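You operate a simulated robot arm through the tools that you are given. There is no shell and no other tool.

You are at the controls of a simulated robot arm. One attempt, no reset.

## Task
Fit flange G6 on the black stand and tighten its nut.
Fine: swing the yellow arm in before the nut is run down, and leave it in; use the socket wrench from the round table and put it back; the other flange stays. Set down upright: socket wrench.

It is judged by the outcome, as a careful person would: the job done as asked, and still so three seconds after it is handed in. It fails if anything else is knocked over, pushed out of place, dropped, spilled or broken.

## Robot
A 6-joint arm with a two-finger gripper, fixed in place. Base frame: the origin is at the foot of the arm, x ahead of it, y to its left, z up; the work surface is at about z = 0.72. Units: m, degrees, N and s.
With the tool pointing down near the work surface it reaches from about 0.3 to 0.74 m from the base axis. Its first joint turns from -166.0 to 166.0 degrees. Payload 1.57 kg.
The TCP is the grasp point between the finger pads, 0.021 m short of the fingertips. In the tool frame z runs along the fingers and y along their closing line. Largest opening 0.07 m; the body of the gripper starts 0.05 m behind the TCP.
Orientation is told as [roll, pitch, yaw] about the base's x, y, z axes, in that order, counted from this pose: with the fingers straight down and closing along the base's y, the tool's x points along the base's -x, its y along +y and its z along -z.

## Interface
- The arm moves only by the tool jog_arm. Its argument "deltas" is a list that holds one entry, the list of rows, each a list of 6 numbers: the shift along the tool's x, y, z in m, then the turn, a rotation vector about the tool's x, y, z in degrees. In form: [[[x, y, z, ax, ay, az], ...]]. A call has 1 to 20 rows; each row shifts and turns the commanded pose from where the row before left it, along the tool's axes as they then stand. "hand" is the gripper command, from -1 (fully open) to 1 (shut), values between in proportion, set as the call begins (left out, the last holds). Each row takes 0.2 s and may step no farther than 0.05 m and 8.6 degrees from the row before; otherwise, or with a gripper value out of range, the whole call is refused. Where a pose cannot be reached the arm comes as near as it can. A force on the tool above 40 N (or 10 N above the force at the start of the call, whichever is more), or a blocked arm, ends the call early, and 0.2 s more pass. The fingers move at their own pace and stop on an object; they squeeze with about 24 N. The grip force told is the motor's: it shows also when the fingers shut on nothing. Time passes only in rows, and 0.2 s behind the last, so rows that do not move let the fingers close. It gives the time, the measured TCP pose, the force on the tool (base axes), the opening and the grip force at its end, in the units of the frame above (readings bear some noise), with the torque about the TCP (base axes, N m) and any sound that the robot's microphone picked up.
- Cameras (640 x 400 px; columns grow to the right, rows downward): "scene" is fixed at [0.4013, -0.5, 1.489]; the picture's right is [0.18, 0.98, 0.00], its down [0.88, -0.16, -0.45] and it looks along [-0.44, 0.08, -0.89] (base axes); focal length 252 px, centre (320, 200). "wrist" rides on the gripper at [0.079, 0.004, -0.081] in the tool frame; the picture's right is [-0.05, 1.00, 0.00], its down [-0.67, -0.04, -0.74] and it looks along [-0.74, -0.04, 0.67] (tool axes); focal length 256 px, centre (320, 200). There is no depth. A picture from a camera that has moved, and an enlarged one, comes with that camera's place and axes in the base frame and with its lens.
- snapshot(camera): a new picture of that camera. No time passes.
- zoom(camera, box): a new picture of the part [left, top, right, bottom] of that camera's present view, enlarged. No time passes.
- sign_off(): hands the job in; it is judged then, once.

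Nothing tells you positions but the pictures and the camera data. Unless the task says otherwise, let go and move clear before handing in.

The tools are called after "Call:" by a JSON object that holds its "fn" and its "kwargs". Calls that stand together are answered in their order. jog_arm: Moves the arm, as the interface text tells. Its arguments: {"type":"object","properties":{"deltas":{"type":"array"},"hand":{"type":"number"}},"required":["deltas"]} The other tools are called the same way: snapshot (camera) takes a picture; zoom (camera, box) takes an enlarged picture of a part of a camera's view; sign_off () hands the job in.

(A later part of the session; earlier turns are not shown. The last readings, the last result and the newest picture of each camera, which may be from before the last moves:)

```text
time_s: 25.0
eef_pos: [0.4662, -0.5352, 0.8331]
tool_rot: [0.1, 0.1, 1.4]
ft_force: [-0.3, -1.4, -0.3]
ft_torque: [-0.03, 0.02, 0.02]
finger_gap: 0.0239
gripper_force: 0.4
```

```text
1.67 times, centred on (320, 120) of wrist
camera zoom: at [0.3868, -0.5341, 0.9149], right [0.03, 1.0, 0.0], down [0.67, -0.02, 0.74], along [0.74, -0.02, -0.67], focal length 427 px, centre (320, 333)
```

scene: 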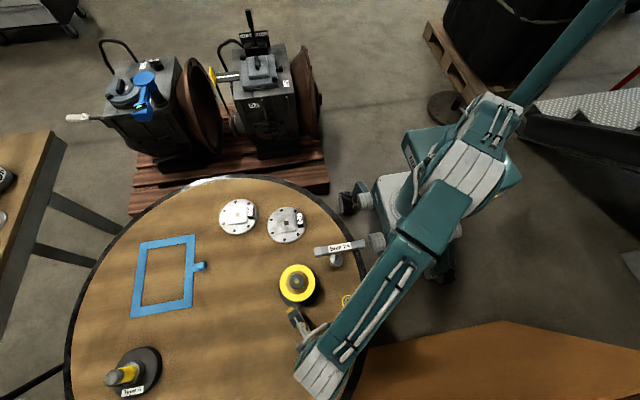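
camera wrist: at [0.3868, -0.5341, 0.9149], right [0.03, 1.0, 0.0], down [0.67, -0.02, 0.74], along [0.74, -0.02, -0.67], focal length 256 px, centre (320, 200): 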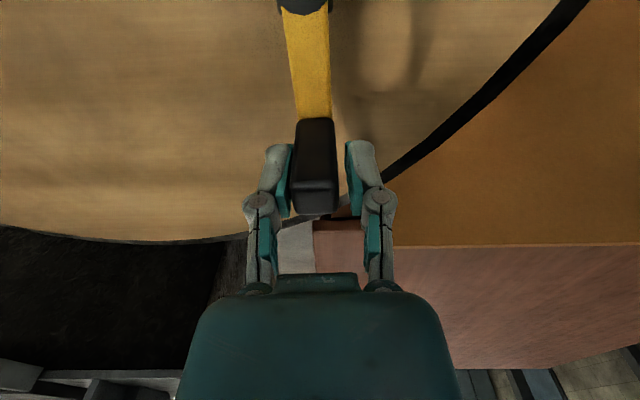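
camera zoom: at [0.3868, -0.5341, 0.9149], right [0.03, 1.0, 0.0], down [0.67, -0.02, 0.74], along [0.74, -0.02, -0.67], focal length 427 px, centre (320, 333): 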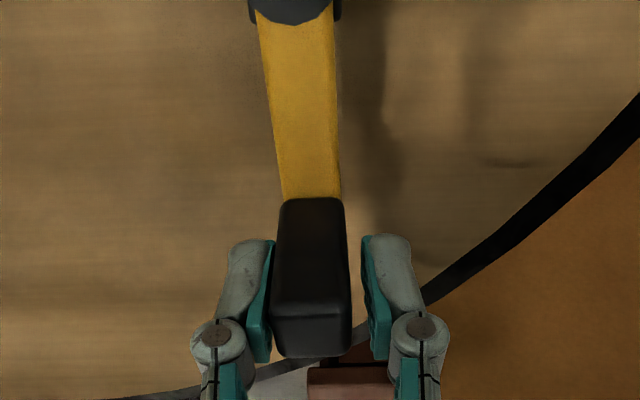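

The knob is now at about (0.464, -0.538) with the arm pointing at the stand. I'll open, lift clear, and check.

Call:
{"fn": "jog_arm", "kwargs": {"deltas": [[[0, 0, 0, 0, 0, 0], [0, 0, 0, 0, 0, 0], [0, 0, -0.02, 0, 0, 0], [0, 0, -0.04, 0, 0, 0], [0, 0, -0.04, 0, 0, 0], [0, 0, -0.03, 0, 0, 0], [0, 0.04, 0, 0, 0, 0], [0, 0.04, 0, 0, 0, 0], [0, 0.04, 0, 0, 0, 0], [0, 0.04, 0, 0, 0, 0]]], "hand": -0.2}}

Call:
{"fn": "zoom", "kwargs": {"camera": "scene", "box": [260, 250, 350, 350]}}

Call:
{"fn": "snapshot", "kwargs": {"camera": "scene"}}

```text
time_s: 27.2
eef_pos: [0.4593, -0.3736, 0.9631]
tool_rot: [-0.1, 0.0, 1.3]
ft_force: [0.2, -0.2, -0.3]
ft_torque: [-0.02, 0.01, 0.0]
finger_gap: 0.042
gripper_force: 0.0
```

```text
4.00 times, centred on (305, 300) of scene
camera zoom: at [0.4013, -0.5, 1.489], right [0.18, 0.98, 0.0], down [0.88, -0.16, -0.45], along [-0.44, 0.08, -0.89], focal length 1006 px, centre (380, -200)
```

zoom: 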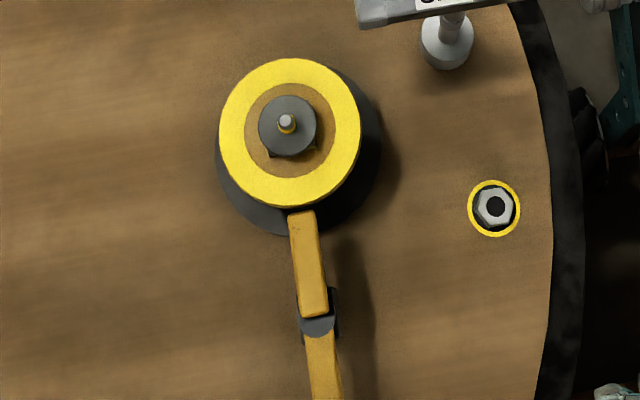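

```text
taken
```

scene: 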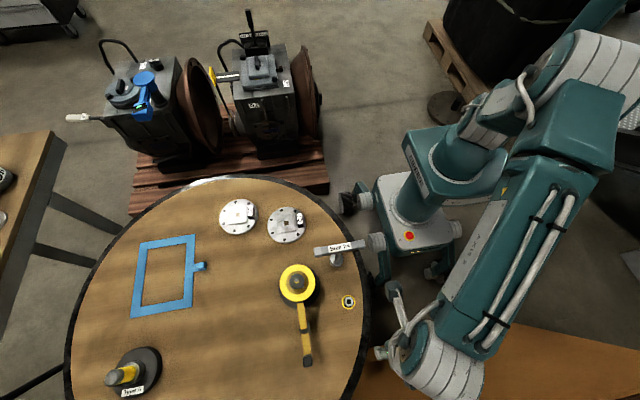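

The arm now points straight at the stand with its tip just clear of the seat rim. Next I'll go above G6, opening fully and turning so the fingers close along base x, clear of the label tab.

Call:
{"fn": "jog_arm", "kwargs": {"deltas": [[[0.0358, -0.0267, -0.003, 0, 0, 0], [0.0358, -0.0267, -0.003, 0, 0, 0], [0.0358, -0.0267, -0.003, 0, 0, 0], [0.0358, -0.0267, -0.003, 0, 0, 0], [0.0358, -0.0267, -0.003, 0, 0, 0], [0.0358, -0.0267, -0.003, 0, 0, 0], [0.0358, -0.0267, 0, 0, 0, 0], [0.0358, -0.0267, 0, 0, 0, 0], [0.0358, -0.0267, 0, 0, 0, 0], [0.0358, -0.0267, 0, 0, 0, 0], [0.0358, -0.0267, 0, 0, 0, 0], [0.0358, -0.0267, 0, 0, 0, 0]]], "hand": -1}}

Call:
{"fn": "jog_arm", "kwargs": {"deltas": [[[0, 0, 0, 0, 0, 7.86], [0, 0, 0, 0, 0, 7.86], [0, 0, 0, 0, 0, 7.86], [0, 0, 0, 0, 0, 7.86], [0, 0, 0, 0, 0, 7.86], [0, 0, 0, 0, 0, 7.86], [0, 0, 0, 0, 0, 7.86], [0, 0, 0, 0, 0, 7.86], [0, 0, 0, 0, 0, 7.86], [0, 0, 0, 0, 0, 7.86], [0, 0, 0, 0, 0, 7.86], [0, 0, 0, 0, 0, 7.84]]]}}

Call:
{"fn": "snapshot", "kwargs": {"camera": "wrist"}}

Call:
{"fn": "snapshot", "kwargs": {"camera": "scene"}}

```text
time_s: 29.8
eef_pos: [0.0382, -0.7077, 0.9809]
tool_rot: [0.1, 0.0, 1.3]
ft_force: [-0.6, -0.1, 0.9]
ft_torque: [-0.01, 0.02, 0.03]
finger_gap: 0.0702
gripper_force: 0.1
```

```text
time_s: 32.4
eef_pos: [0.0384, -0.7059, 0.9817]
tool_rot: [0.0, 0.1, -93.2]
ft_force: [0.6, 0.5, 0.2]
ft_torque: [-0.01, -0.01, 0.02]
finger_gap: 0.07
gripper_force: 0.1
```

```text
taken
camera wrist: at [0.0472, -0.6279, 1.0634], right [0.99, -0.11, 0.0], down [-0.07, -0.66, 0.74], along [-0.08, -0.74, -0.67], focal length 256 px, centre (320, 200)
```

wrist: 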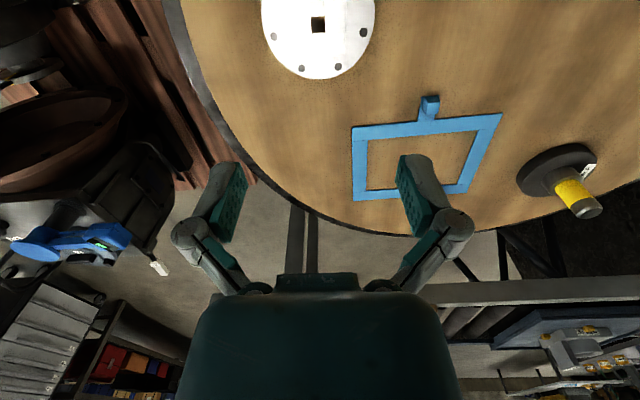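

```text
taken
```

scene: 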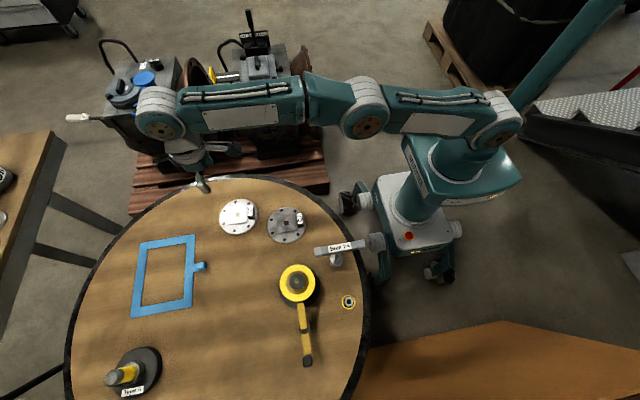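

Call:
{"fn": "zoom", "kwargs": {"camera": "wrist", "box": [250, 0, 390, 90]}}

```text
4.44 times, centred on (320, 45) of wrist
camera zoom: at [0.0472, -0.6279, 1.0634], right [0.99, -0.11, 0.0], down [-0.07, -0.66, 0.74], along [-0.08, -0.74, -0.67], focal length 1138 px, centre (320, 889)
```

zoom: 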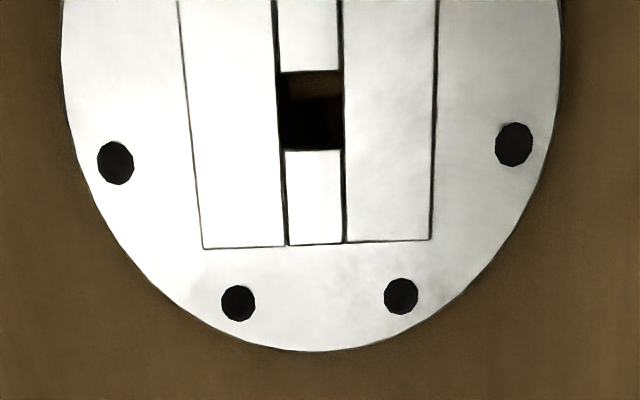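

The hole centre of G6 is at (0.0365, -0.704), its boss about 0.058 m wide and turned about -4°. I'll fine-align and descend partway.

Call:
{"fn": "jog_arm", "kwargs": {"deltas": [[[0.0018, -0.002, 0.03, 0, 0, 0.8], [0, 0, 0.04, 0, 0, 0], [0, 0, 0.04, 0, 0, 0], [0, 0, 0.04, 0, 0, 0], [0, 0, 0.03, 0, 0, 0]]]}}

Call:
{"fn": "snapshot", "kwargs": {"camera": "wrist"}}

Call:
{"fn": "zoom", "kwargs": {"camera": "wrist", "box": [220, 60, 420, 240]}}

```text
time_s: 33.6
eef_pos: [0.0378, -0.7037, 0.8006]
tool_rot: [0.0, -0.1, -93.8]
ft_force: [0.4, -0.7, 0.6]
ft_torque: [-0.02, -0.02, 0.03]
finger_gap: 0.0702
gripper_force: 0.1
```

```text
taken
camera wrist: at [0.0463, -0.6258, 0.8831], right [0.99, -0.12, 0.0], down [-0.08, -0.66, 0.75], along [-0.09, -0.74, -0.67], focal length 256 px, centre (320, 200)
```

wrist: 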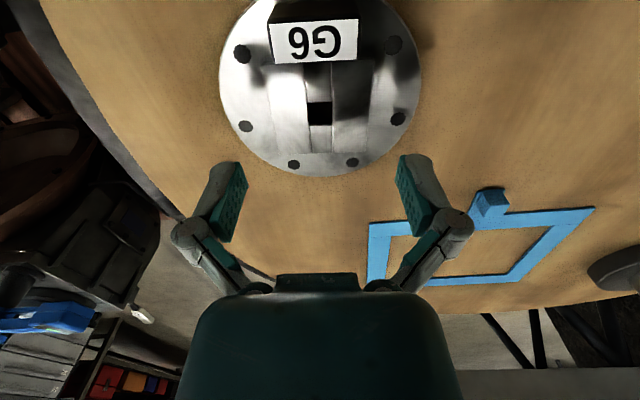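

```text
2.22 times, centred on (320, 150) of wrist
camera zoom: at [0.0463, -0.6258, 0.8831], right [0.99, -0.12, 0.0], down [-0.08, -0.66, 0.75], along [-0.09, -0.74, -0.67], focal length 569 px, centre (320, 311)
```

zoom: 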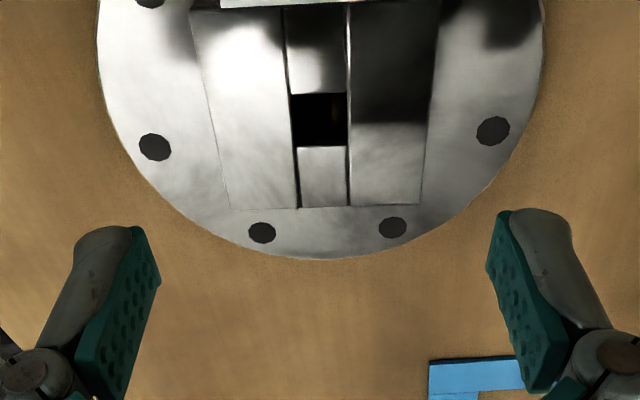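

Call:
{"fn": "jog_arm", "kwargs": {"deltas": [[[-0.0016, -0.0012, 0.015, 0, 0, 0], [0, 0, 0.015, 0, 0, 0], [0, 0, 0.01, 0, 0, 0], [0, 0, 0.005, 0, 0, 0], [0, 0, 0, 0, 0, 0]]]}}

Call:
{"fn": "snapshot", "kwargs": {"camera": "wrist"}}

Call:
{"fn": "zoom", "kwargs": {"camera": "wrist", "box": [200, 100, 440, 280]}}

```text
time_s: 34.8
eef_pos: [0.0341, -0.7055, 0.7552]
tool_rot: [0.0, 0.0, -93.8]
ft_force: [1.2, -0.4, 0.2]
ft_torque: [0.02, 0.0, -0.01]
finger_gap: 0.0699
gripper_force: 0.1
```

```text
taken
camera wrist: at [0.0447, -0.6281, 0.8379], right [0.99, -0.12, 0.0], down [-0.08, -0.66, 0.75], along [-0.09, -0.74, -0.67], focal length 256 px, centre (320, 200)
```

wrist: 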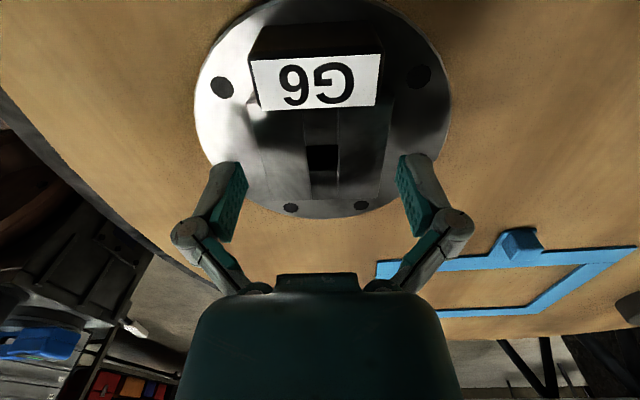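

```text
2.22 times, centred on (320, 190) of wrist
camera zoom: at [0.0447, -0.6281, 0.8379], right [0.99, -0.12, 0.0], down [-0.08, -0.66, 0.75], along [-0.09, -0.74, -0.67], focal length 569 px, centre (320, 222)
```

zoom: 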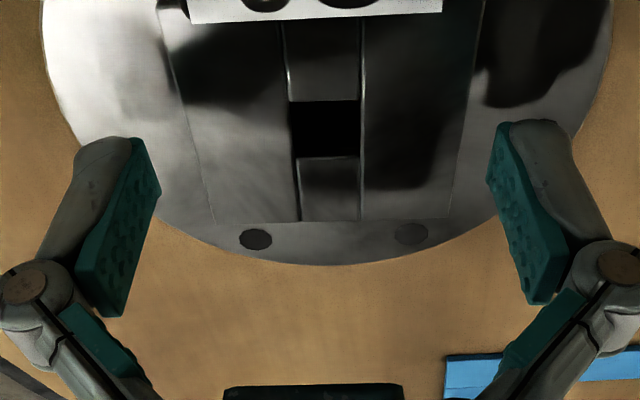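

The fingers straddle the boss, and the hole is about centred between them. I'll go a few millimetres lower and close.

Call:
{"fn": "jog_arm", "kwargs": {"deltas": [[[0.001, 0, 0.002, 0, 0, 0], [0, 0, 0.0015, 0, 0, 0], [0, 0, 0, 0, 0, 0]]]}}

Call:
{"fn": "jog_arm", "kwargs": {"deltas": [[[0, 0, 0, 0, 0, 0], [0, 0, 0, 0, 0, 0], [0, 0, 0, 0, 0, 0]]], "hand": 1}}

Call:
{"fn": "zoom", "kwargs": {"camera": "wrist", "box": [200, 60, 440, 280]}}

```text
time_s: 35.6
eef_pos: [0.0346, -0.7048, 0.7516]
tool_rot: [0.0, 0.1, -93.8]
ft_force: [-0.2, -0.1, 0.0]
ft_torque: [-0.04, 0.02, -0.03]
finger_gap: 0.07
gripper_force: 0.1
```

```text
time_s: 36.3
eef_pos: [0.0338, -0.7087, 0.76]
tool_rot: [0.0, -0.7, -93.8]
ft_force: [-3.2, 6.8, 14.7]
ft_torque: [0.06, 0.15, 0.03]
finger_gap: 0.0057
gripper_force: 23.9
stopped in row 3: the force on the tool passed its limit at 42 N (the readings are from after the stop); the commanded pose is now the measured one
```

```text
1.82 times, centred on (320, 170) of wrist
camera zoom: at [0.044, -0.6299, 0.8408], right [0.99, -0.12, 0.0], down [-0.08, -0.65, 0.75], along [-0.09, -0.75, -0.66], focal length 465 px, centre (320, 254)
```

zoom: 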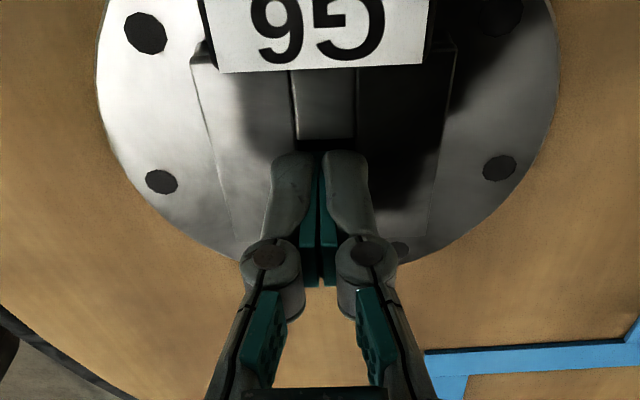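

The fingers closed on top of the boss: their tips evidently sit about a centimetre higher when fully open than when closed. I'll raise, reopen and re-measure before gripping deeper.

Call:
{"fn": "jog_arm", "kwargs": {"deltas": [[[0, 0, -0.02, 0, 0, 0], [0, 0, -0.03, 0, 0, 0]]]}}

Call:
{"fn": "jog_arm", "kwargs": {"deltas": [[[0, 0, 0, 0, 0, 0], [0, 0, 0, 0, 0, 0], [0, 0, 0, 0, 0, 0]]], "hand": -1}}

Call:
{"fn": "snapshot", "kwargs": {"camera": "wrist"}}

Call:
{"fn": "zoom", "kwargs": {"camera": "wrist", "box": [200, 20, 440, 200]}}

Call:
{"fn": "zoom", "kwargs": {"camera": "scene", "box": [190, 180, 320, 260]}}

```text
time_s: 36.9
eef_pos: [0.0359, -0.7057, 0.8065]
tool_rot: [0.1, -0.6, -93.8]
ft_force: [-0.6, 0.7, 0.5]
ft_torque: [0.0, 0.02, 0.03]
finger_gap: 0.0
gripper_force: 23.8
```

```text
time_s: 37.7
eef_pos: [0.0348, -0.7064, 0.8071]
tool_rot: [0.1, -0.6, -93.9]
ft_force: [-0.2, -0.6, -0.1]
ft_torque: [0.02, 0.02, 0.01]
finger_gap: 0.0701
gripper_force: 0.1
```

```text
taken
camera wrist: at [0.0442, -0.6279, 0.8876], right [0.99, -0.12, 0.0], down [-0.08, -0.65, 0.75], along [-0.09, -0.75, -0.66], focal length 256 px, centre (320, 200)
```

wrist: 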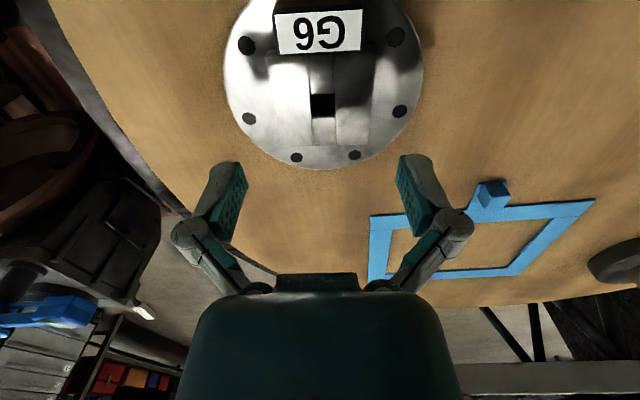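

```text
2.22 times, centred on (320, 110) of wrist
camera zoom: at [0.0442, -0.6279, 0.8876], right [0.99, -0.12, 0.0], down [-0.08, -0.65, 0.75], along [-0.09, -0.75, -0.66], focal length 569 px, centre (320, 400)
```

zoom: 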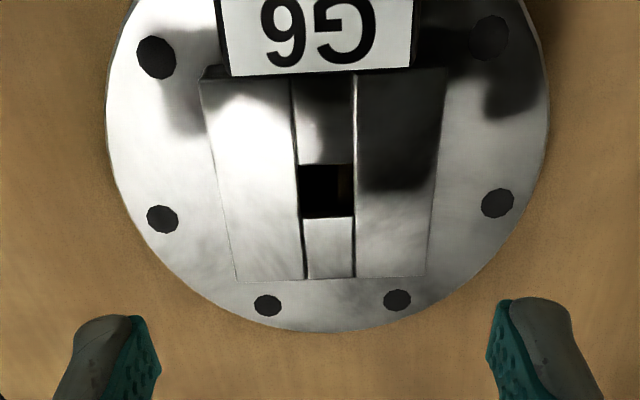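

```text
4.92 times, centred on (255, 220) of scene
camera zoom: at [0.4013, -0.5, 1.489], right [0.18, 0.98, 0.0], down [0.88, -0.16, -0.45], along [-0.44, 0.08, -0.89], focal length 1238 px, centre (640, 102)
```

zoom: 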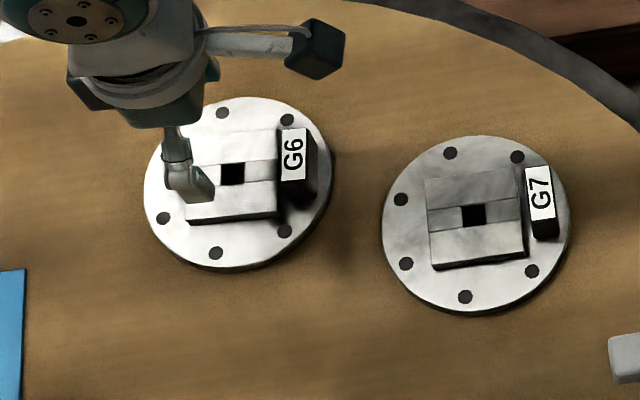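

G6 hasn't shifted noticeably. I'll correct the small tilt and offset, descend deeper (TCP ≈0.7455) and close on the boss sides.

Call:
{"fn": "jog_arm", "kwargs": {"deltas": [[[-0.0005, 0.0017, 0.015, 0, 0.6, 0], [0, 0, 0.015, 0, 0, 0], [0, 0, 0.015, 0, 0, 0], [0, 0, 0.01, 0, 0, 0], [0, 0, 0.004, 0, 0, 0], [0, 0, 0.002, 0, 0, 0], [0, 0, 0, 0, 0, 0]]]}}

Call:
{"fn": "zoom", "kwargs": {"camera": "wrist", "box": [180, 40, 460, 280]}}

```text
time_s: 39.3
eef_pos: [0.0362, -0.7087, 0.7468]
tool_rot: [0.0, 0.0, -93.9]
ft_force: [0.4, -0.1, -0.6]
ft_torque: [0.04, 0.02, 0.0]
finger_gap: 0.0701
gripper_force: 0.0
```

```text
1.67 times, centred on (320, 160) of wrist
camera zoom: at [0.0458, -0.6309, 0.8287], right [0.99, -0.12, 0.0], down [-0.08, -0.66, 0.75], along [-0.09, -0.74, -0.67], focal length 427 px, centre (320, 267)
```

zoom: 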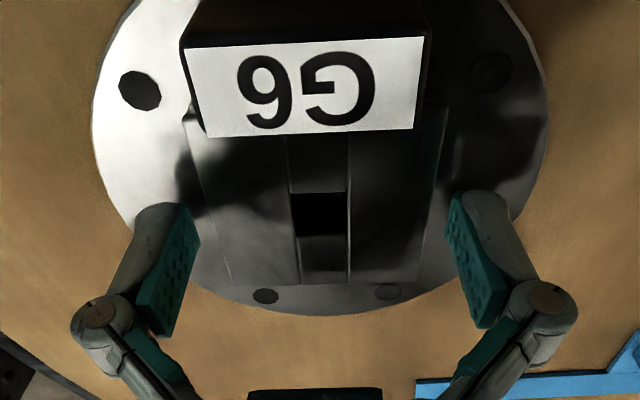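

Call:
{"fn": "jog_arm", "kwargs": {"deltas": [[[0.001, 0.0005, 0.001, 0, 0, 0], [0, 0, 0, 0, 0, 0]]]}}

Call:
{"fn": "jog_arm", "kwargs": {"deltas": [[[0, 0, 0, 0, 0, 0], [0, 0, 0, 0, 0, 0]]], "hand": -0.55}}

Call:
{"fn": "zoom", "kwargs": {"camera": "wrist", "box": [180, 40, 460, 280]}}

```text
time_s: 39.9
eef_pos: [0.0371, -0.7082, 0.7462]
tool_rot: [0.0, 0.1, -93.9]
ft_force: [-0.8, 0.1, 0.3]
ft_torque: [-0.02, 0.01, 0.02]
finger_gap: 0.0699
gripper_force: 0.0
```

```text
time_s: 40.5
eef_pos: [0.0357, -0.7074, 0.7452]
tool_rot: [0.0, -0.2, -93.9]
ft_force: [-0.9, -0.6, 2.3]
ft_torque: [0.23, 0.04, -0.07]
finger_gap: 0.06
gripper_force: 24.1
```

```text
1.67 times, centred on (320, 160) of wrist
camera zoom: at [0.0462, -0.6299, 0.828], right [0.99, -0.12, 0.0], down [-0.08, -0.66, 0.75], along [-0.09, -0.74, -0.67], focal length 427 px, centre (320, 267)
```

zoom: 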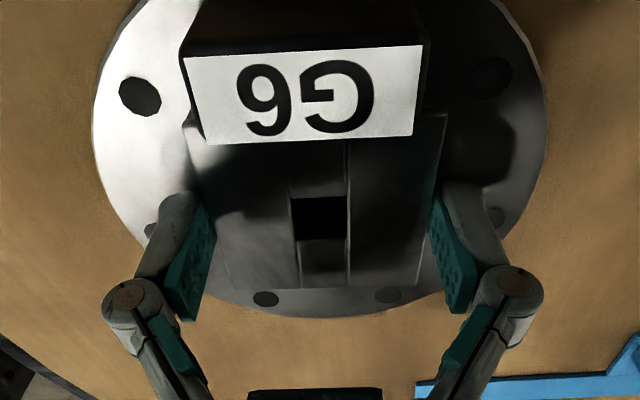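

The gripper now holds the boss at a 0.060 m gap with 24 N. I'll command full closure to hold and lift slowly.

Call:
{"fn": "jog_arm", "kwargs": {"deltas": [[[0, 0, 0, 0, 0, 0], [0, 0, -0.005, 0, 0, 0], [0, 0, -0.01, 0, 0, 0], [0, 0, -0.02, 0, 0, 0]]], "hand": 1}}

Call:
{"fn": "zoom", "kwargs": {"camera": "wrist", "box": [180, 40, 460, 280]}}

Call:
{"fn": "zoom", "kwargs": {"camera": "scene", "box": [190, 160, 320, 260]}}

```text
time_s: 41.5
eef_pos: [0.0359, -0.7061, 0.7804]
tool_rot: [0.0, 0.0, -93.9]
ft_force: [-0.1, 0.8, -5.9]
ft_torque: [-0.01, 0.01, 0.04]
finger_gap: 0.0598
gripper_force: 24.0
```

```text
1.67 times, centred on (320, 160) of wrist
camera zoom: at [0.0461, -0.6295, 0.8616], right [0.99, -0.12, 0.0], down [-0.08, -0.66, 0.74], along [-0.09, -0.74, -0.67], focal length 427 px, centre (320, 267)
```

zoom: 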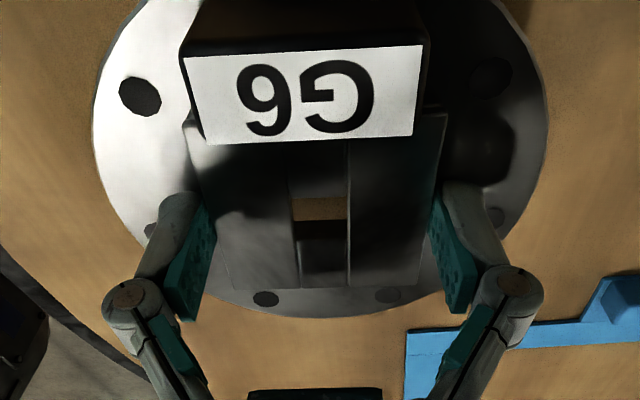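

```text
4.00 times, centred on (255, 210) of scene
camera zoom: at [0.4013, -0.5, 1.489], right [0.18, 0.98, 0.0], down [0.88, -0.16, -0.45], along [-0.44, 0.08, -0.89], focal length 1006 px, centre (580, 160)
```

zoom: 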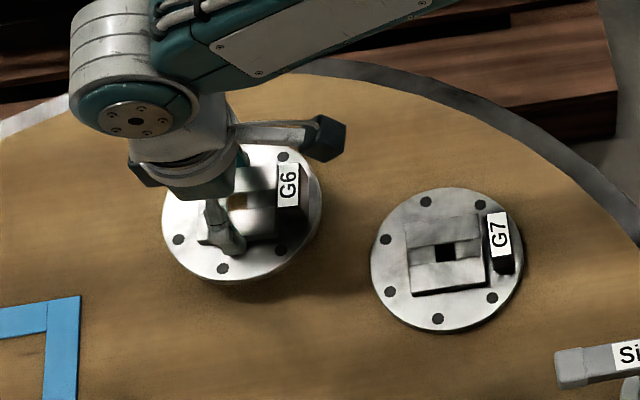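

G6 is lifted level, about 0.6 kg, with the hole within a millimetre of the TCP. Before carrying it over, I'll check the stand block's orientation closely.

Call:
{"fn": "zoom", "kwargs": {"camera": "scene", "box": [284, 268, 312, 294]}}

Call:
{"fn": "zoom", "kwargs": {"camera": "scene", "box": [220, 180, 280, 240]}}

```text
15.38 times, centred on (298, 281) of scene
camera zoom: at [0.4013, -0.5, 1.489], right [0.18, 0.98, 0.0], down [0.88, -0.16, -0.45], along [-0.44, 0.08, -0.89], focal length 3869 px, centre (658, -1046)
```

zoom: 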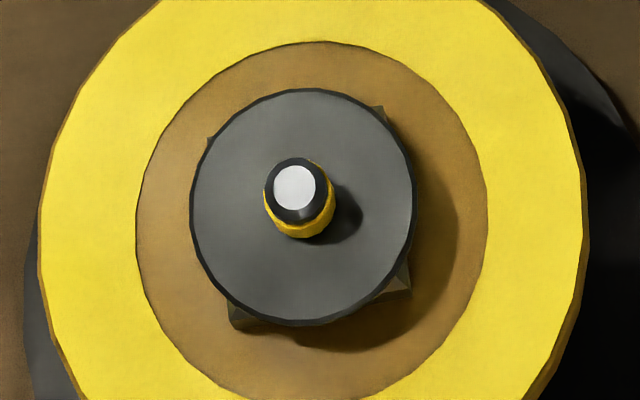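

```text
6.67 times, centred on (250, 210) of scene
camera zoom: at [0.4013, -0.5, 1.489], right [0.18, 0.98, 0.0], down [0.88, -0.16, -0.45], along [-0.44, 0.08, -0.89], focal length 1677 px, centre (787, 133)
```

zoom: 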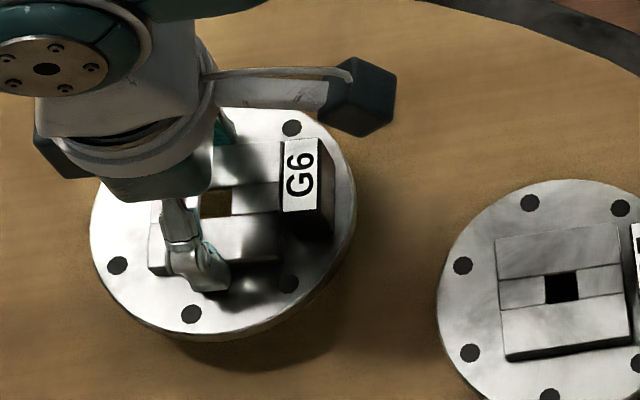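

Call:
{"fn": "zoom", "kwargs": {"camera": "wrist", "box": [295, 145, 345, 195]}}

Call:
{"fn": "zoom", "kwargs": {"camera": "scene", "box": [234, 192, 252, 206]}}

```text
8.00 times, centred on (320, 170) of wrist
camera zoom: at [0.0461, -0.6295, 0.8616], right [0.99, -0.12, 0.0], down [-0.08, -0.66, 0.74], along [-0.09, -0.74, -0.67], focal length 2048 px, centre (320, 440)
```

zoom: 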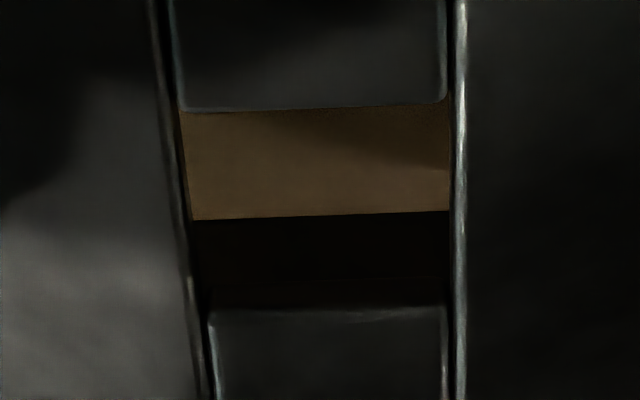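

```text
16.00 times, centred on (243, 199) of scene
camera zoom: at [0.4013, -0.5, 1.489], right [0.18, 0.98, 0.0], down [0.88, -0.16, -0.45], along [-0.44, 0.08, -0.89], focal length 4024 px, centre (1552, 216)
```

zoom: 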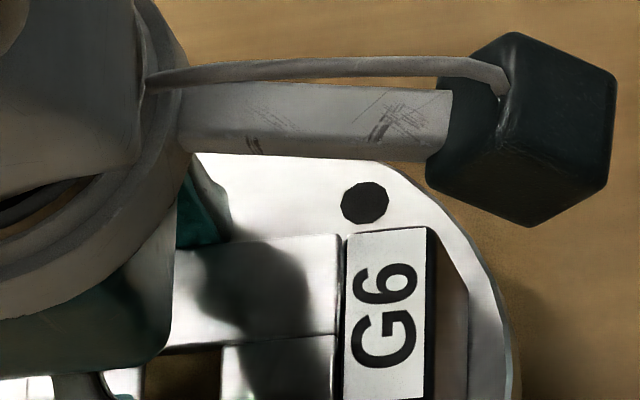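

Call:
{"fn": "zoom", "kwargs": {"camera": "wrist", "box": [308, 166, 332, 182]}}

```text
16.00 times, centred on (320, 174) of wrist
camera zoom: at [0.0461, -0.6295, 0.8616], right [0.99, -0.12, 0.0], down [-0.08, -0.66, 0.74], along [-0.09, -0.74, -0.67], focal length 4096 px, centre (320, 616)
```

zoom: 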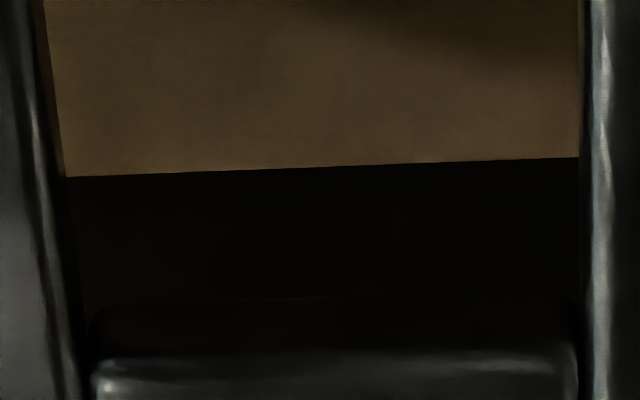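

The view through the hole shows a thin top plate over a wider square cavity, which fits over the black disc and square block so the flange sits on the yellow seat. I'll lift G6 and carry it above the stand, squaring its yaw.

Call:
{"fn": "jog_arm", "kwargs": {"deltas": [[[0, 0, -0.03, 0, 0, 0], [0, 0, -0.04, 0, 0, 0], [0, 0, -0.04, 0, 0, 0], [0, 0, -0.035, 0, 0, 0], [0.0183, 0.0243, 0, 0, 0, 0], [0.0183, 0.0243, 0, 0, 0, 0], [0.0183, 0.0243, 0, 0, 0, 0], [0.0183, 0.0243, 0, 0, 0, 0], [0.0183, 0.0243, 0, 0, 0, 0], [0.0183, 0.0243, 0, 0, 0, 0], [0.0183, 0.0243, 0, 0, 0, 0], [0.0183, 0.0243, 0, 0, 0, 0], [0.0183, 0.0243, 0, 0, 0, 0], [0.0183, 0.0243, 0, 0, 0, 0], [0, 0, 0, 0, 0, -3.9], [0, 0, 0, 0, 0, 0]]]}}

Call:
{"fn": "snapshot", "kwargs": {"camera": "scene"}}

Call:
{"fn": "zoom", "kwargs": {"camera": "wrist", "box": [180, 40, 460, 280]}}

```text
time_s: 44.9
eef_pos: [0.2921, -0.5416, 0.9246]
tool_rot: [0.0, 0.0, -89.8]
ft_force: [-0.6, 0.2, -5.1]
ft_torque: [-0.06, 0.02, 0.02]
finger_gap: 0.0598
gripper_force: 24.4
```

```text
taken
```

scene: 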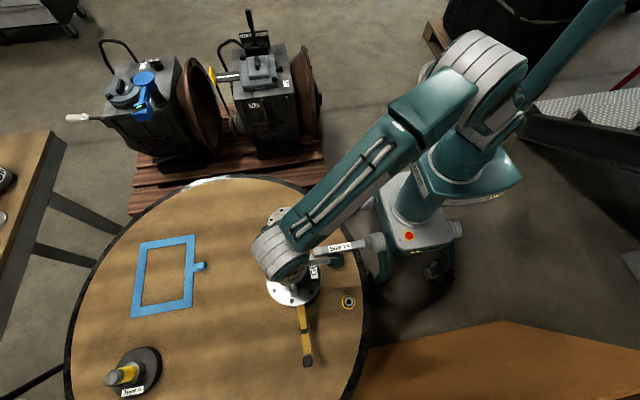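

```text
1.67 times, centred on (320, 160) of wrist
camera zoom: at [0.2963, -0.4624, 1.0063], right [1.0, -0.05, 0.0], down [-0.03, -0.67, 0.75], along [-0.04, -0.74, -0.67], focal length 427 px, centre (320, 267)
```

zoom: 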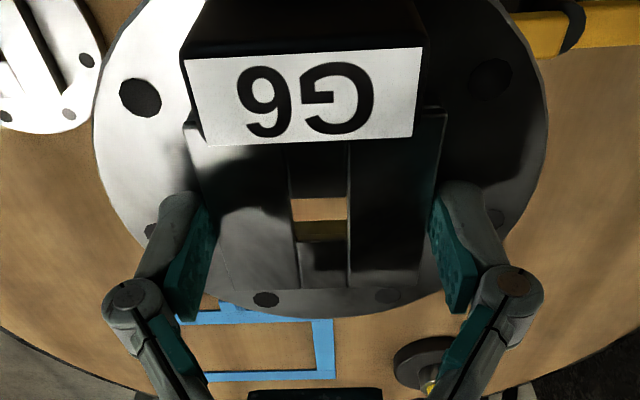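

Call:
{"fn": "jog_arm", "kwargs": {"deltas": [[[0, 0, 0, 0, 0, 0]]]}}

Call:
{"fn": "jog_arm", "kwargs": {"deltas": [[[0, 0, 0, 0, 0, 0]]]}}

Call:
{"fn": "jog_arm", "kwargs": {"deltas": [[[0, 0, 0, 0, 0, 0]]]}}

Call:
{"fn": "jog_arm", "kwargs": {"deltas": [[[0, 0, 0, 0, 0, 0]]]}}

Call:
{"fn": "zoom", "kwargs": {"camera": "wrist", "box": [295, 145, 345, 195]}}

Call:
{"fn": "zoom", "kwargs": {"camera": "scene", "box": [250, 240, 350, 320]}}

```text
time_s: 45.3
eef_pos: [0.2924, -0.5402, 0.9238]
tool_rot: [0.0, 0.1, -90.0]
ft_force: [0.6, 0.1, -6.5]
ft_torque: [-0.04, -0.01, -0.06]
finger_gap: 0.0599
gripper_force: 23.7
```

```text
time_s: 45.7
eef_pos: [0.2909, -0.5412, 0.9246]
tool_rot: [-0.1, 0.0, -90.1]
ft_force: [1.4, 0.0, -5.4]
ft_torque: [-0.06, -0.01, -0.02]
finger_gap: 0.0603
gripper_force: 23.5
```

```text
time_s: 46.1
eef_pos: [0.2919, -0.54, 0.9247]
tool_rot: [0.0, 0.1, -90.0]
ft_force: [-0.1, 0.9, -4.9]
ft_torque: [-0.07, -0.01, -0.02]
finger_gap: 0.0599
gripper_force: 23.6
```

```text
time_s: 46.5
eef_pos: [0.2905, -0.5403, 0.9235]
tool_rot: [0.0, 0.0, -89.9]
ft_force: [-0.4, -0.1, -5.7]
ft_torque: [-0.06, -0.01, 0.08]
finger_gap: 0.0599
gripper_force: 24.4
```

```text
8.00 times, centred on (320, 170) of wrist
camera zoom: at [0.2962, -0.4623, 1.0064], right [1.0, -0.05, 0.0], down [-0.03, -0.67, 0.75], along [-0.04, -0.74, -0.67], focal length 2048 px, centre (320, 440)
```

zoom: 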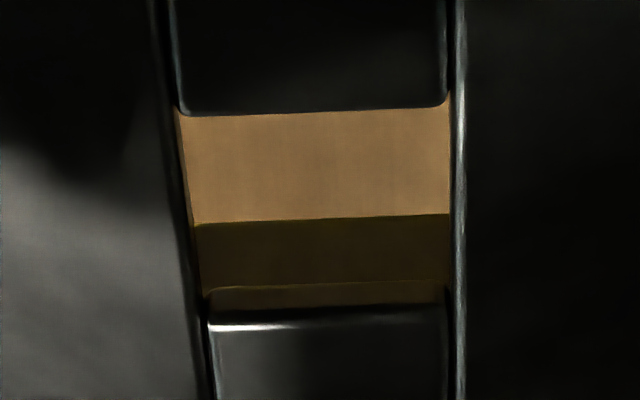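

```text
5.00 times, centred on (300, 280) of scene
camera zoom: at [0.4013, -0.5, 1.489], right [0.18, 0.98, 0.0], down [0.88, -0.16, -0.45], along [-0.44, 0.08, -0.89], focal length 1258 px, centre (420, -200)
```

zoom: 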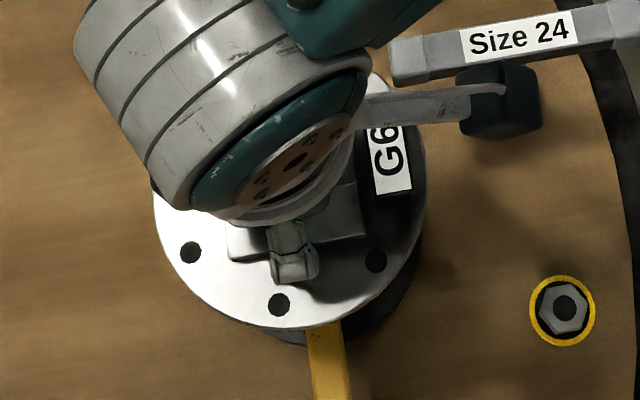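

The cavity is visible (thin plate, then a wider wall). I'll lower until the stud tip nears the hole so I can see their alignment.

Call:
{"fn": "jog_arm", "kwargs": {"deltas": [[[0.0012, -0.0008, 0.015, 0, 0, 0], [0, 0, 0.02, 0, 0, 0], [0, 0, 0.018, 0, 0, 0], [0, 0, 0.01, 0, 0, 0], [0, 0, 0.005, 0, 0, 0], [0, 0, 0, 0, 0, 0]]]}}

Call:
{"fn": "zoom", "kwargs": {"camera": "wrist", "box": [295, 145, 345, 195]}}

Call:
{"fn": "snapshot", "kwargs": {"camera": "wrist"}}

Call:
{"fn": "zoom", "kwargs": {"camera": "scene", "box": [250, 240, 350, 320]}}

```text
time_s: 47.9
eef_pos: [0.2911, -0.5382, 0.8566]
tool_rot: [-0.1, 0.0, -90.1]
ft_force: [-0.3, -0.2, -6.1]
ft_torque: [-0.09, -0.02, 0.0]
finger_gap: 0.0602
gripper_force: 24.6
```

```text
8.00 times, centred on (320, 170) of wrist
camera zoom: at [0.2951, -0.4607, 0.9387], right [1.0, -0.05, 0.0], down [-0.03, -0.67, 0.75], along [-0.04, -0.74, -0.67], focal length 2048 px, centre (320, 440)
```

zoom: 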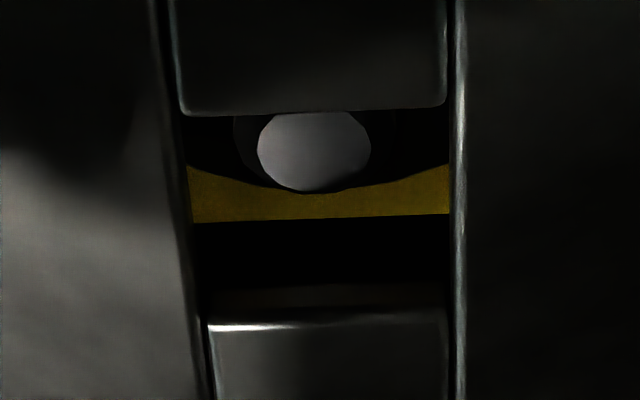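

```text
taken
camera wrist: at [0.2951, -0.4607, 0.9387], right [1.0, -0.05, 0.0], down [-0.03, -0.67, 0.75], along [-0.04, -0.74, -0.67], focal length 256 px, centre (320, 200)
```

wrist: 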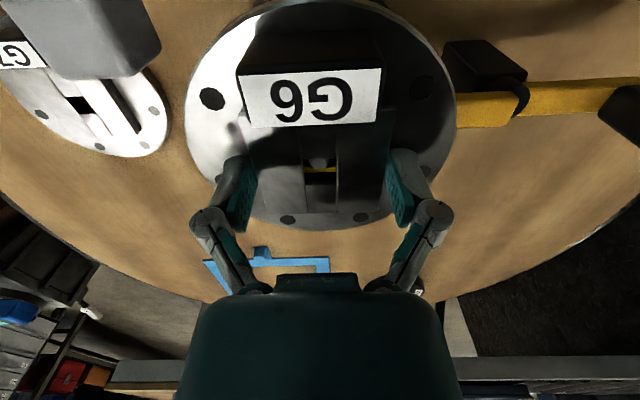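

```text
5.00 times, centred on (300, 280) of scene
camera zoom: at [0.4013, -0.5, 1.489], right [0.18, 0.98, 0.0], down [0.88, -0.16, -0.45], along [-0.44, 0.08, -0.89], focal length 1258 px, centre (420, -200)
```

zoom: 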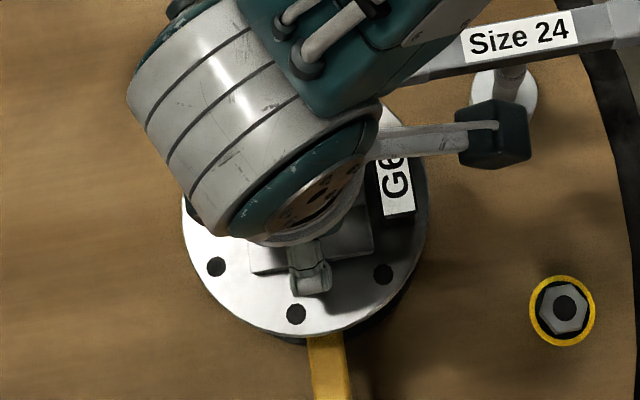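

The stud tip is visible through the hole. I'll lower 4 mm more to judge the centring better.

Call:
{"fn": "jog_arm", "kwargs": {"deltas": [[[0, 0, 0.002, 0, 0, 0], [0, 0, 0.002, 0, 0, 0], [0, 0, 0, 0, 0, 0]]]}}

Call:
{"fn": "zoom", "kwargs": {"camera": "wrist", "box": [295, 145, 345, 195]}}

```text
time_s: 48.7
eef_pos: [0.2901, -0.539, 0.8532]
tool_rot: [0.0, 0.0, -90.0]
ft_force: [0.5, 0.8, -5.9]
ft_torque: [-0.01, 0.0, 0.01]
finger_gap: 0.0601
gripper_force: 23.9
```

```text
8.00 times, centred on (320, 170) of wrist
camera zoom: at [0.2954, -0.4608, 0.9348], right [1.0, -0.05, 0.0], down [-0.03, -0.67, 0.75], along [-0.04, -0.74, -0.67], focal length 2048 px, centre (320, 440)
```

zoom: 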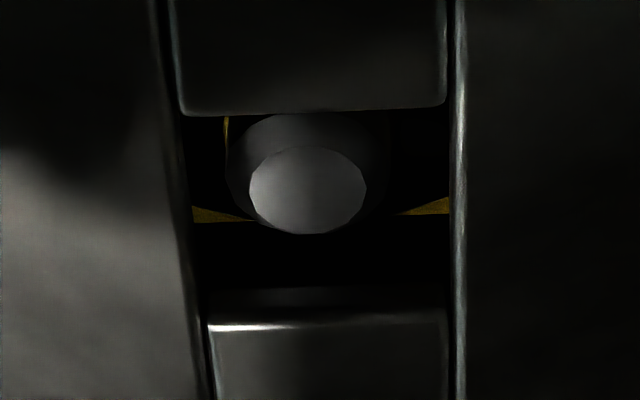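

Call:
{"fn": "jog_arm", "kwargs": {"deltas": [[[0, 0, 0.001, 0, 0, 0], [0, 0, 0.001, 0, 0, 0], [0, 0, 0, 0, 0, 0]]]}}

Call:
{"fn": "zoom", "kwargs": {"camera": "wrist", "box": [295, 145, 345, 195]}}

```text
time_s: 49.5
eef_pos: [0.2906, -0.5396, 0.8507]
tool_rot: [0.0, -0.1, -90.0]
ft_force: [-0.2, -1.4, -5.5]
ft_torque: [-0.03, 0.02, -0.01]
finger_gap: 0.06
gripper_force: 23.9
```

```text
8.00 times, centred on (320, 170) of wrist
camera zoom: at [0.2951, -0.4609, 0.9327], right [1.0, -0.05, 0.0], down [-0.03, -0.67, 0.75], along [-0.04, -0.74, -0.67], focal length 2048 px, centre (320, 440)
```

zoom: 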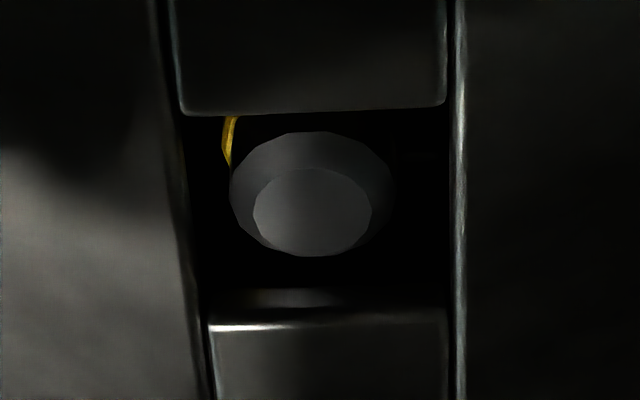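

The stud sits slightly to the -y side of the hole centre. I'll shift about 1.5 mm and keep lowering in small steps while watching the force.

Call:
{"fn": "jog_arm", "kwargs": {"deltas": [[[-0.0015, -0.0005, 0, 0, 0, 0], [0, 0, 0.001, 0, 0, 0], [0, 0, 0, 0, 0, 0]]]}}

Call:
{"fn": "zoom", "kwargs": {"camera": "wrist", "box": [295, 145, 345, 195]}}

```text
time_s: 50.3
eef_pos: [0.2899, -0.541, 0.8492]
tool_rot: [0.1, 0.0, -89.9]
ft_force: [1.0, 0.3, -5.6]
ft_torque: [-0.06, -0.02, 0.02]
finger_gap: 0.06
gripper_force: 23.6
```

```text
8.00 times, centred on (320, 170) of wrist
camera zoom: at [0.2948, -0.4626, 0.9317], right [1.0, -0.05, 0.0], down [-0.03, -0.67, 0.75], along [-0.04, -0.74, -0.67], focal length 2048 px, centre (320, 440)
```

zoom: 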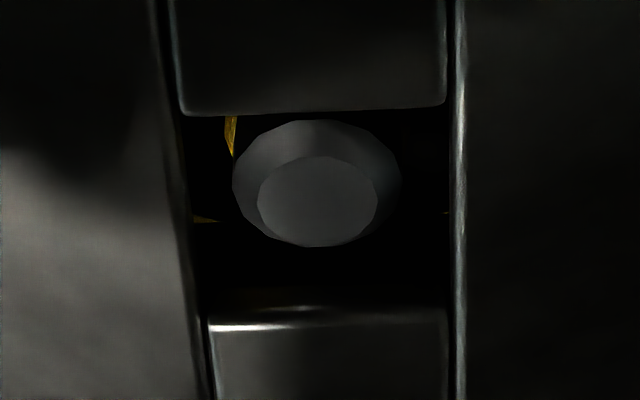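

Call:
{"fn": "jog_arm", "kwargs": {"deltas": [[[0, 0, 0.001, 0, 0, 0], [0, 0, 0.001, 0, 0, 0], [0, 0, 0, 0, 0, 0]]]}}

Call:
{"fn": "zoom", "kwargs": {"camera": "wrist", "box": [295, 145, 345, 195]}}

```text
time_s: 51.1
eef_pos: [0.29, -0.5398, 0.8485]
tool_rot: [0.0, 0.0, -90.0]
ft_force: [0.4, -0.9, -4.7]
ft_torque: [-0.04, 0.02, -0.04]
finger_gap: 0.0599
gripper_force: 24.4
```

```text
8.00 times, centred on (320, 170) of wrist
camera zoom: at [0.2946, -0.4625, 0.9296], right [1.0, -0.05, 0.0], down [-0.03, -0.67, 0.75], along [-0.04, -0.74, -0.67], focal length 2048 px, centre (320, 440)
```

zoom: 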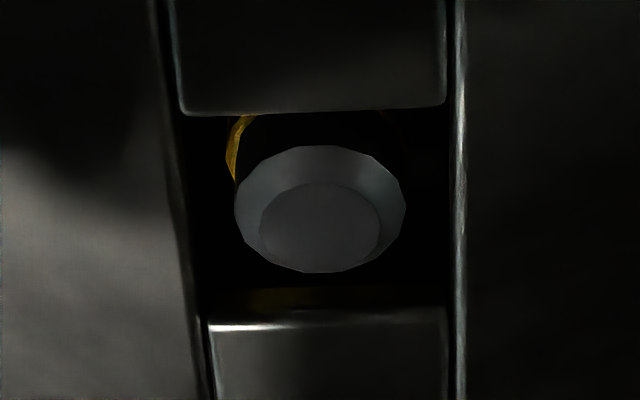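

Call:
{"fn": "jog_arm", "kwargs": {"deltas": [[[0, 0, 0.001, 0, 0, 0], [0, 0, 0.001, 0, 0, 0], [0, 0, 0, 0, 0, 0]]]}}

Call:
{"fn": "zoom", "kwargs": {"camera": "wrist", "box": [295, 145, 345, 195]}}

```text
time_s: 51.9
eef_pos: [0.2895, -0.5412, 0.8451]
tool_rot: [0.0, 0.0, -90.0]
ft_force: [-0.1, 0.8, -5.1]
ft_torque: [-0.06, -0.02, -0.03]
finger_gap: 0.0598
gripper_force: 24.4
```

```text
8.00 times, centred on (320, 170) of wrist
camera zoom: at [0.2949, -0.4625, 0.9276], right [1.0, -0.05, 0.0], down [-0.03, -0.67, 0.75], along [-0.04, -0.74, -0.67], focal length 2048 px, centre (320, 440)
```

zoom: 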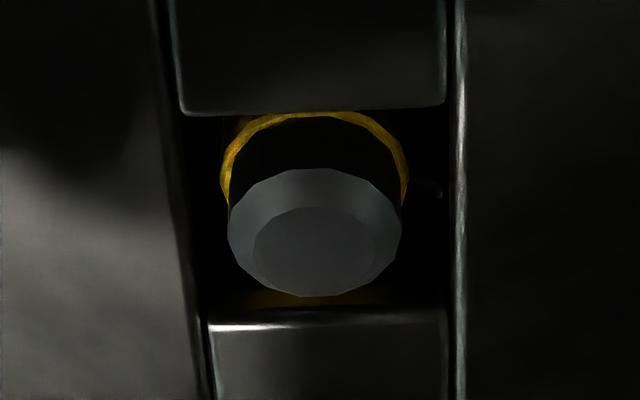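

No contact and the cavity is already around the disc. I'll continue lowering in small steps.

Call:
{"fn": "jog_arm", "kwargs": {"deltas": [[[0, 0, 0.001, 0, 0, 0], [0, 0, 0.001, 0, 0, 0], [0, 0, 0.001, 0, 0, 0], [0, 0, 0.001, 0, 0, 0], [0, 0, 0, 0, 0, 0]]]}}

Call:
{"fn": "zoom", "kwargs": {"camera": "wrist", "box": [280, 135, 360, 215]}}

```text
time_s: 53.1
eef_pos: [0.2913, -0.541, 0.8416]
tool_rot: [0.1, 0.1, -90.0]
ft_force: [-0.3, -0.2, -5.4]
ft_torque: [-0.03, 0.0, 0.02]
finger_gap: 0.0598
gripper_force: 24.2
```

```text
5.00 times, centred on (320, 175) of wrist
camera zoom: at [0.2951, -0.4625, 0.9237], right [1.0, -0.05, 0.0], down [-0.03, -0.67, 0.75], along [-0.04, -0.74, -0.67], focal length 1280 px, centre (320, 325)
```

zoom: 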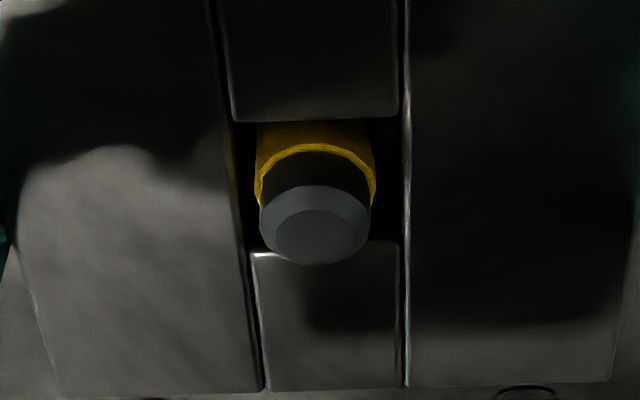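

Call:
{"fn": "jog_arm", "kwargs": {"deltas": [[[0, 0, 0.001, 0, 0, 0], [0, 0, 0.001, 0, 0, 0], [0, 0, 0.001, 0, 0, 0], [0, 0, 0.001, 0, 0, 0], [0, 0, 0.001, 0, 0, 0], [0, 0, 0.001, 0, 0, 0], [0, 0, 0, 0, 0, 0]]]}}

Call:
{"fn": "zoom", "kwargs": {"camera": "wrist", "box": [280, 135, 360, 215]}}

```text
time_s: 54.7
eef_pos: [0.2906, -0.5411, 0.8367]
tool_rot: [-0.1, 0.0, -90.0]
ft_force: [-0.5, 0.2, -5.4]
ft_torque: [-0.04, -0.01, 0.01]
finger_gap: 0.06
gripper_force: 24.3
```

```text
5.00 times, centred on (320, 175) of wrist
camera zoom: at [0.2951, -0.4622, 0.9179], right [1.0, -0.05, 0.0], down [-0.03, -0.67, 0.75], along [-0.04, -0.74, -0.67], focal length 1280 px, centre (320, 325)
```

zoom: 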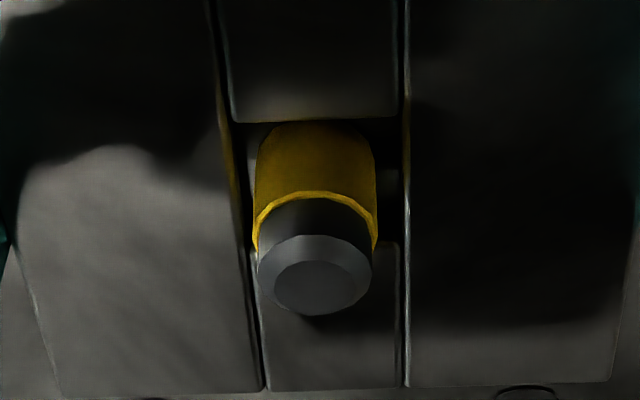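

Call:
{"fn": "jog_arm", "kwargs": {"deltas": [[[0, 0, 0.001, 0, 0, 0], [0, 0, 0.001, 0, 0, 0], [0, 0, 0.001, 0, 0, 0], [0, 0, 0, 0, 0, 0]]]}}

Call:
{"fn": "jog_arm", "kwargs": {"deltas": [[[0, 0, 0.0005, 0, 0, 0], [0, 0, 0.0005, 0, 0, 0], [0, 0, 0, 0, 0, 0]]]}}

Call:
{"fn": "zoom", "kwargs": {"camera": "scene", "box": [250, 240, 350, 320]}}

```text
time_s: 55.7
eef_pos: [0.2916, -0.5407, 0.8337]
tool_rot: [0.0, 0.0, -90.1]
ft_force: [0.2, 0.1, -5.7]
ft_torque: [-0.08, 0.0, 0.01]
finger_gap: 0.06
gripper_force: 23.9
```

```text
time_s: 56.5
eef_pos: [0.2915, -0.5417, 0.8321]
tool_rot: [0.1, -0.1, -90.0]
ft_force: [0.0, -0.1, -5.3]
ft_torque: [-0.05, -0.04, 0.0]
finger_gap: 0.0598
gripper_force: 24.5
```

```text
5.00 times, centred on (300, 280) of scene
camera zoom: at [0.4013, -0.5, 1.489], right [0.18, 0.98, 0.0], down [0.88, -0.16, -0.45], along [-0.44, 0.08, -0.89], focal length 1258 px, centre (420, -200)
```

zoom: 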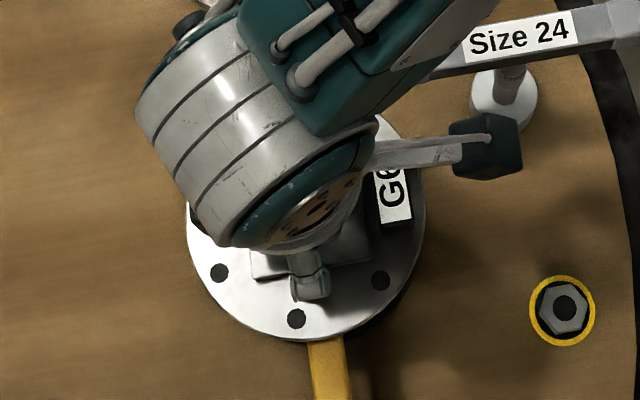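

Call:
{"fn": "jog_arm", "kwargs": {"deltas": [[[0, 0, 0.0007, 0, 0, 0], [0, 0, 0, 0, 0, 0]]]}}

Call:
{"fn": "jog_arm", "kwargs": {"deltas": [[[0, 0, 0.0007, 0, 0, 0], [0, 0, 0, 0, 0, 0]]]}}

Call:
{"fn": "jog_arm", "kwargs": {"deltas": [[[0, 0, 0.0007, 0, 0, 0], [0, 0, 0, 0, 0, 0]]]}}

```text
time_s: 57.1
eef_pos: [0.2907, -0.5409, 0.8324]
tool_rot: [-0.1, -0.2, -90.0]
ft_force: [-1.0, -0.8, -0.5]
ft_torque: [0.03, 0.0, 0.02]
finger_gap: 0.06
gripper_force: 23.7
```

```text
time_s: 57.7
eef_pos: [0.2909, -0.5421, 0.8325]
tool_rot: [0.0, -0.1, -90.0]
ft_force: [-2.4, 2.7, 12.2]
ft_torque: [0.29, 0.13, -0.01]
finger_gap: 0.0597
gripper_force: 23.7
```

```text
time_s: 58.3
eef_pos: [0.2899, -0.5412, 0.8325]
tool_rot: [0.1, -0.2, -89.9]
ft_force: [-0.9, -0.8, 17.5]
ft_torque: [0.01, -0.02, 0.0]
finger_gap: 0.06
gripper_force: 23.7
```

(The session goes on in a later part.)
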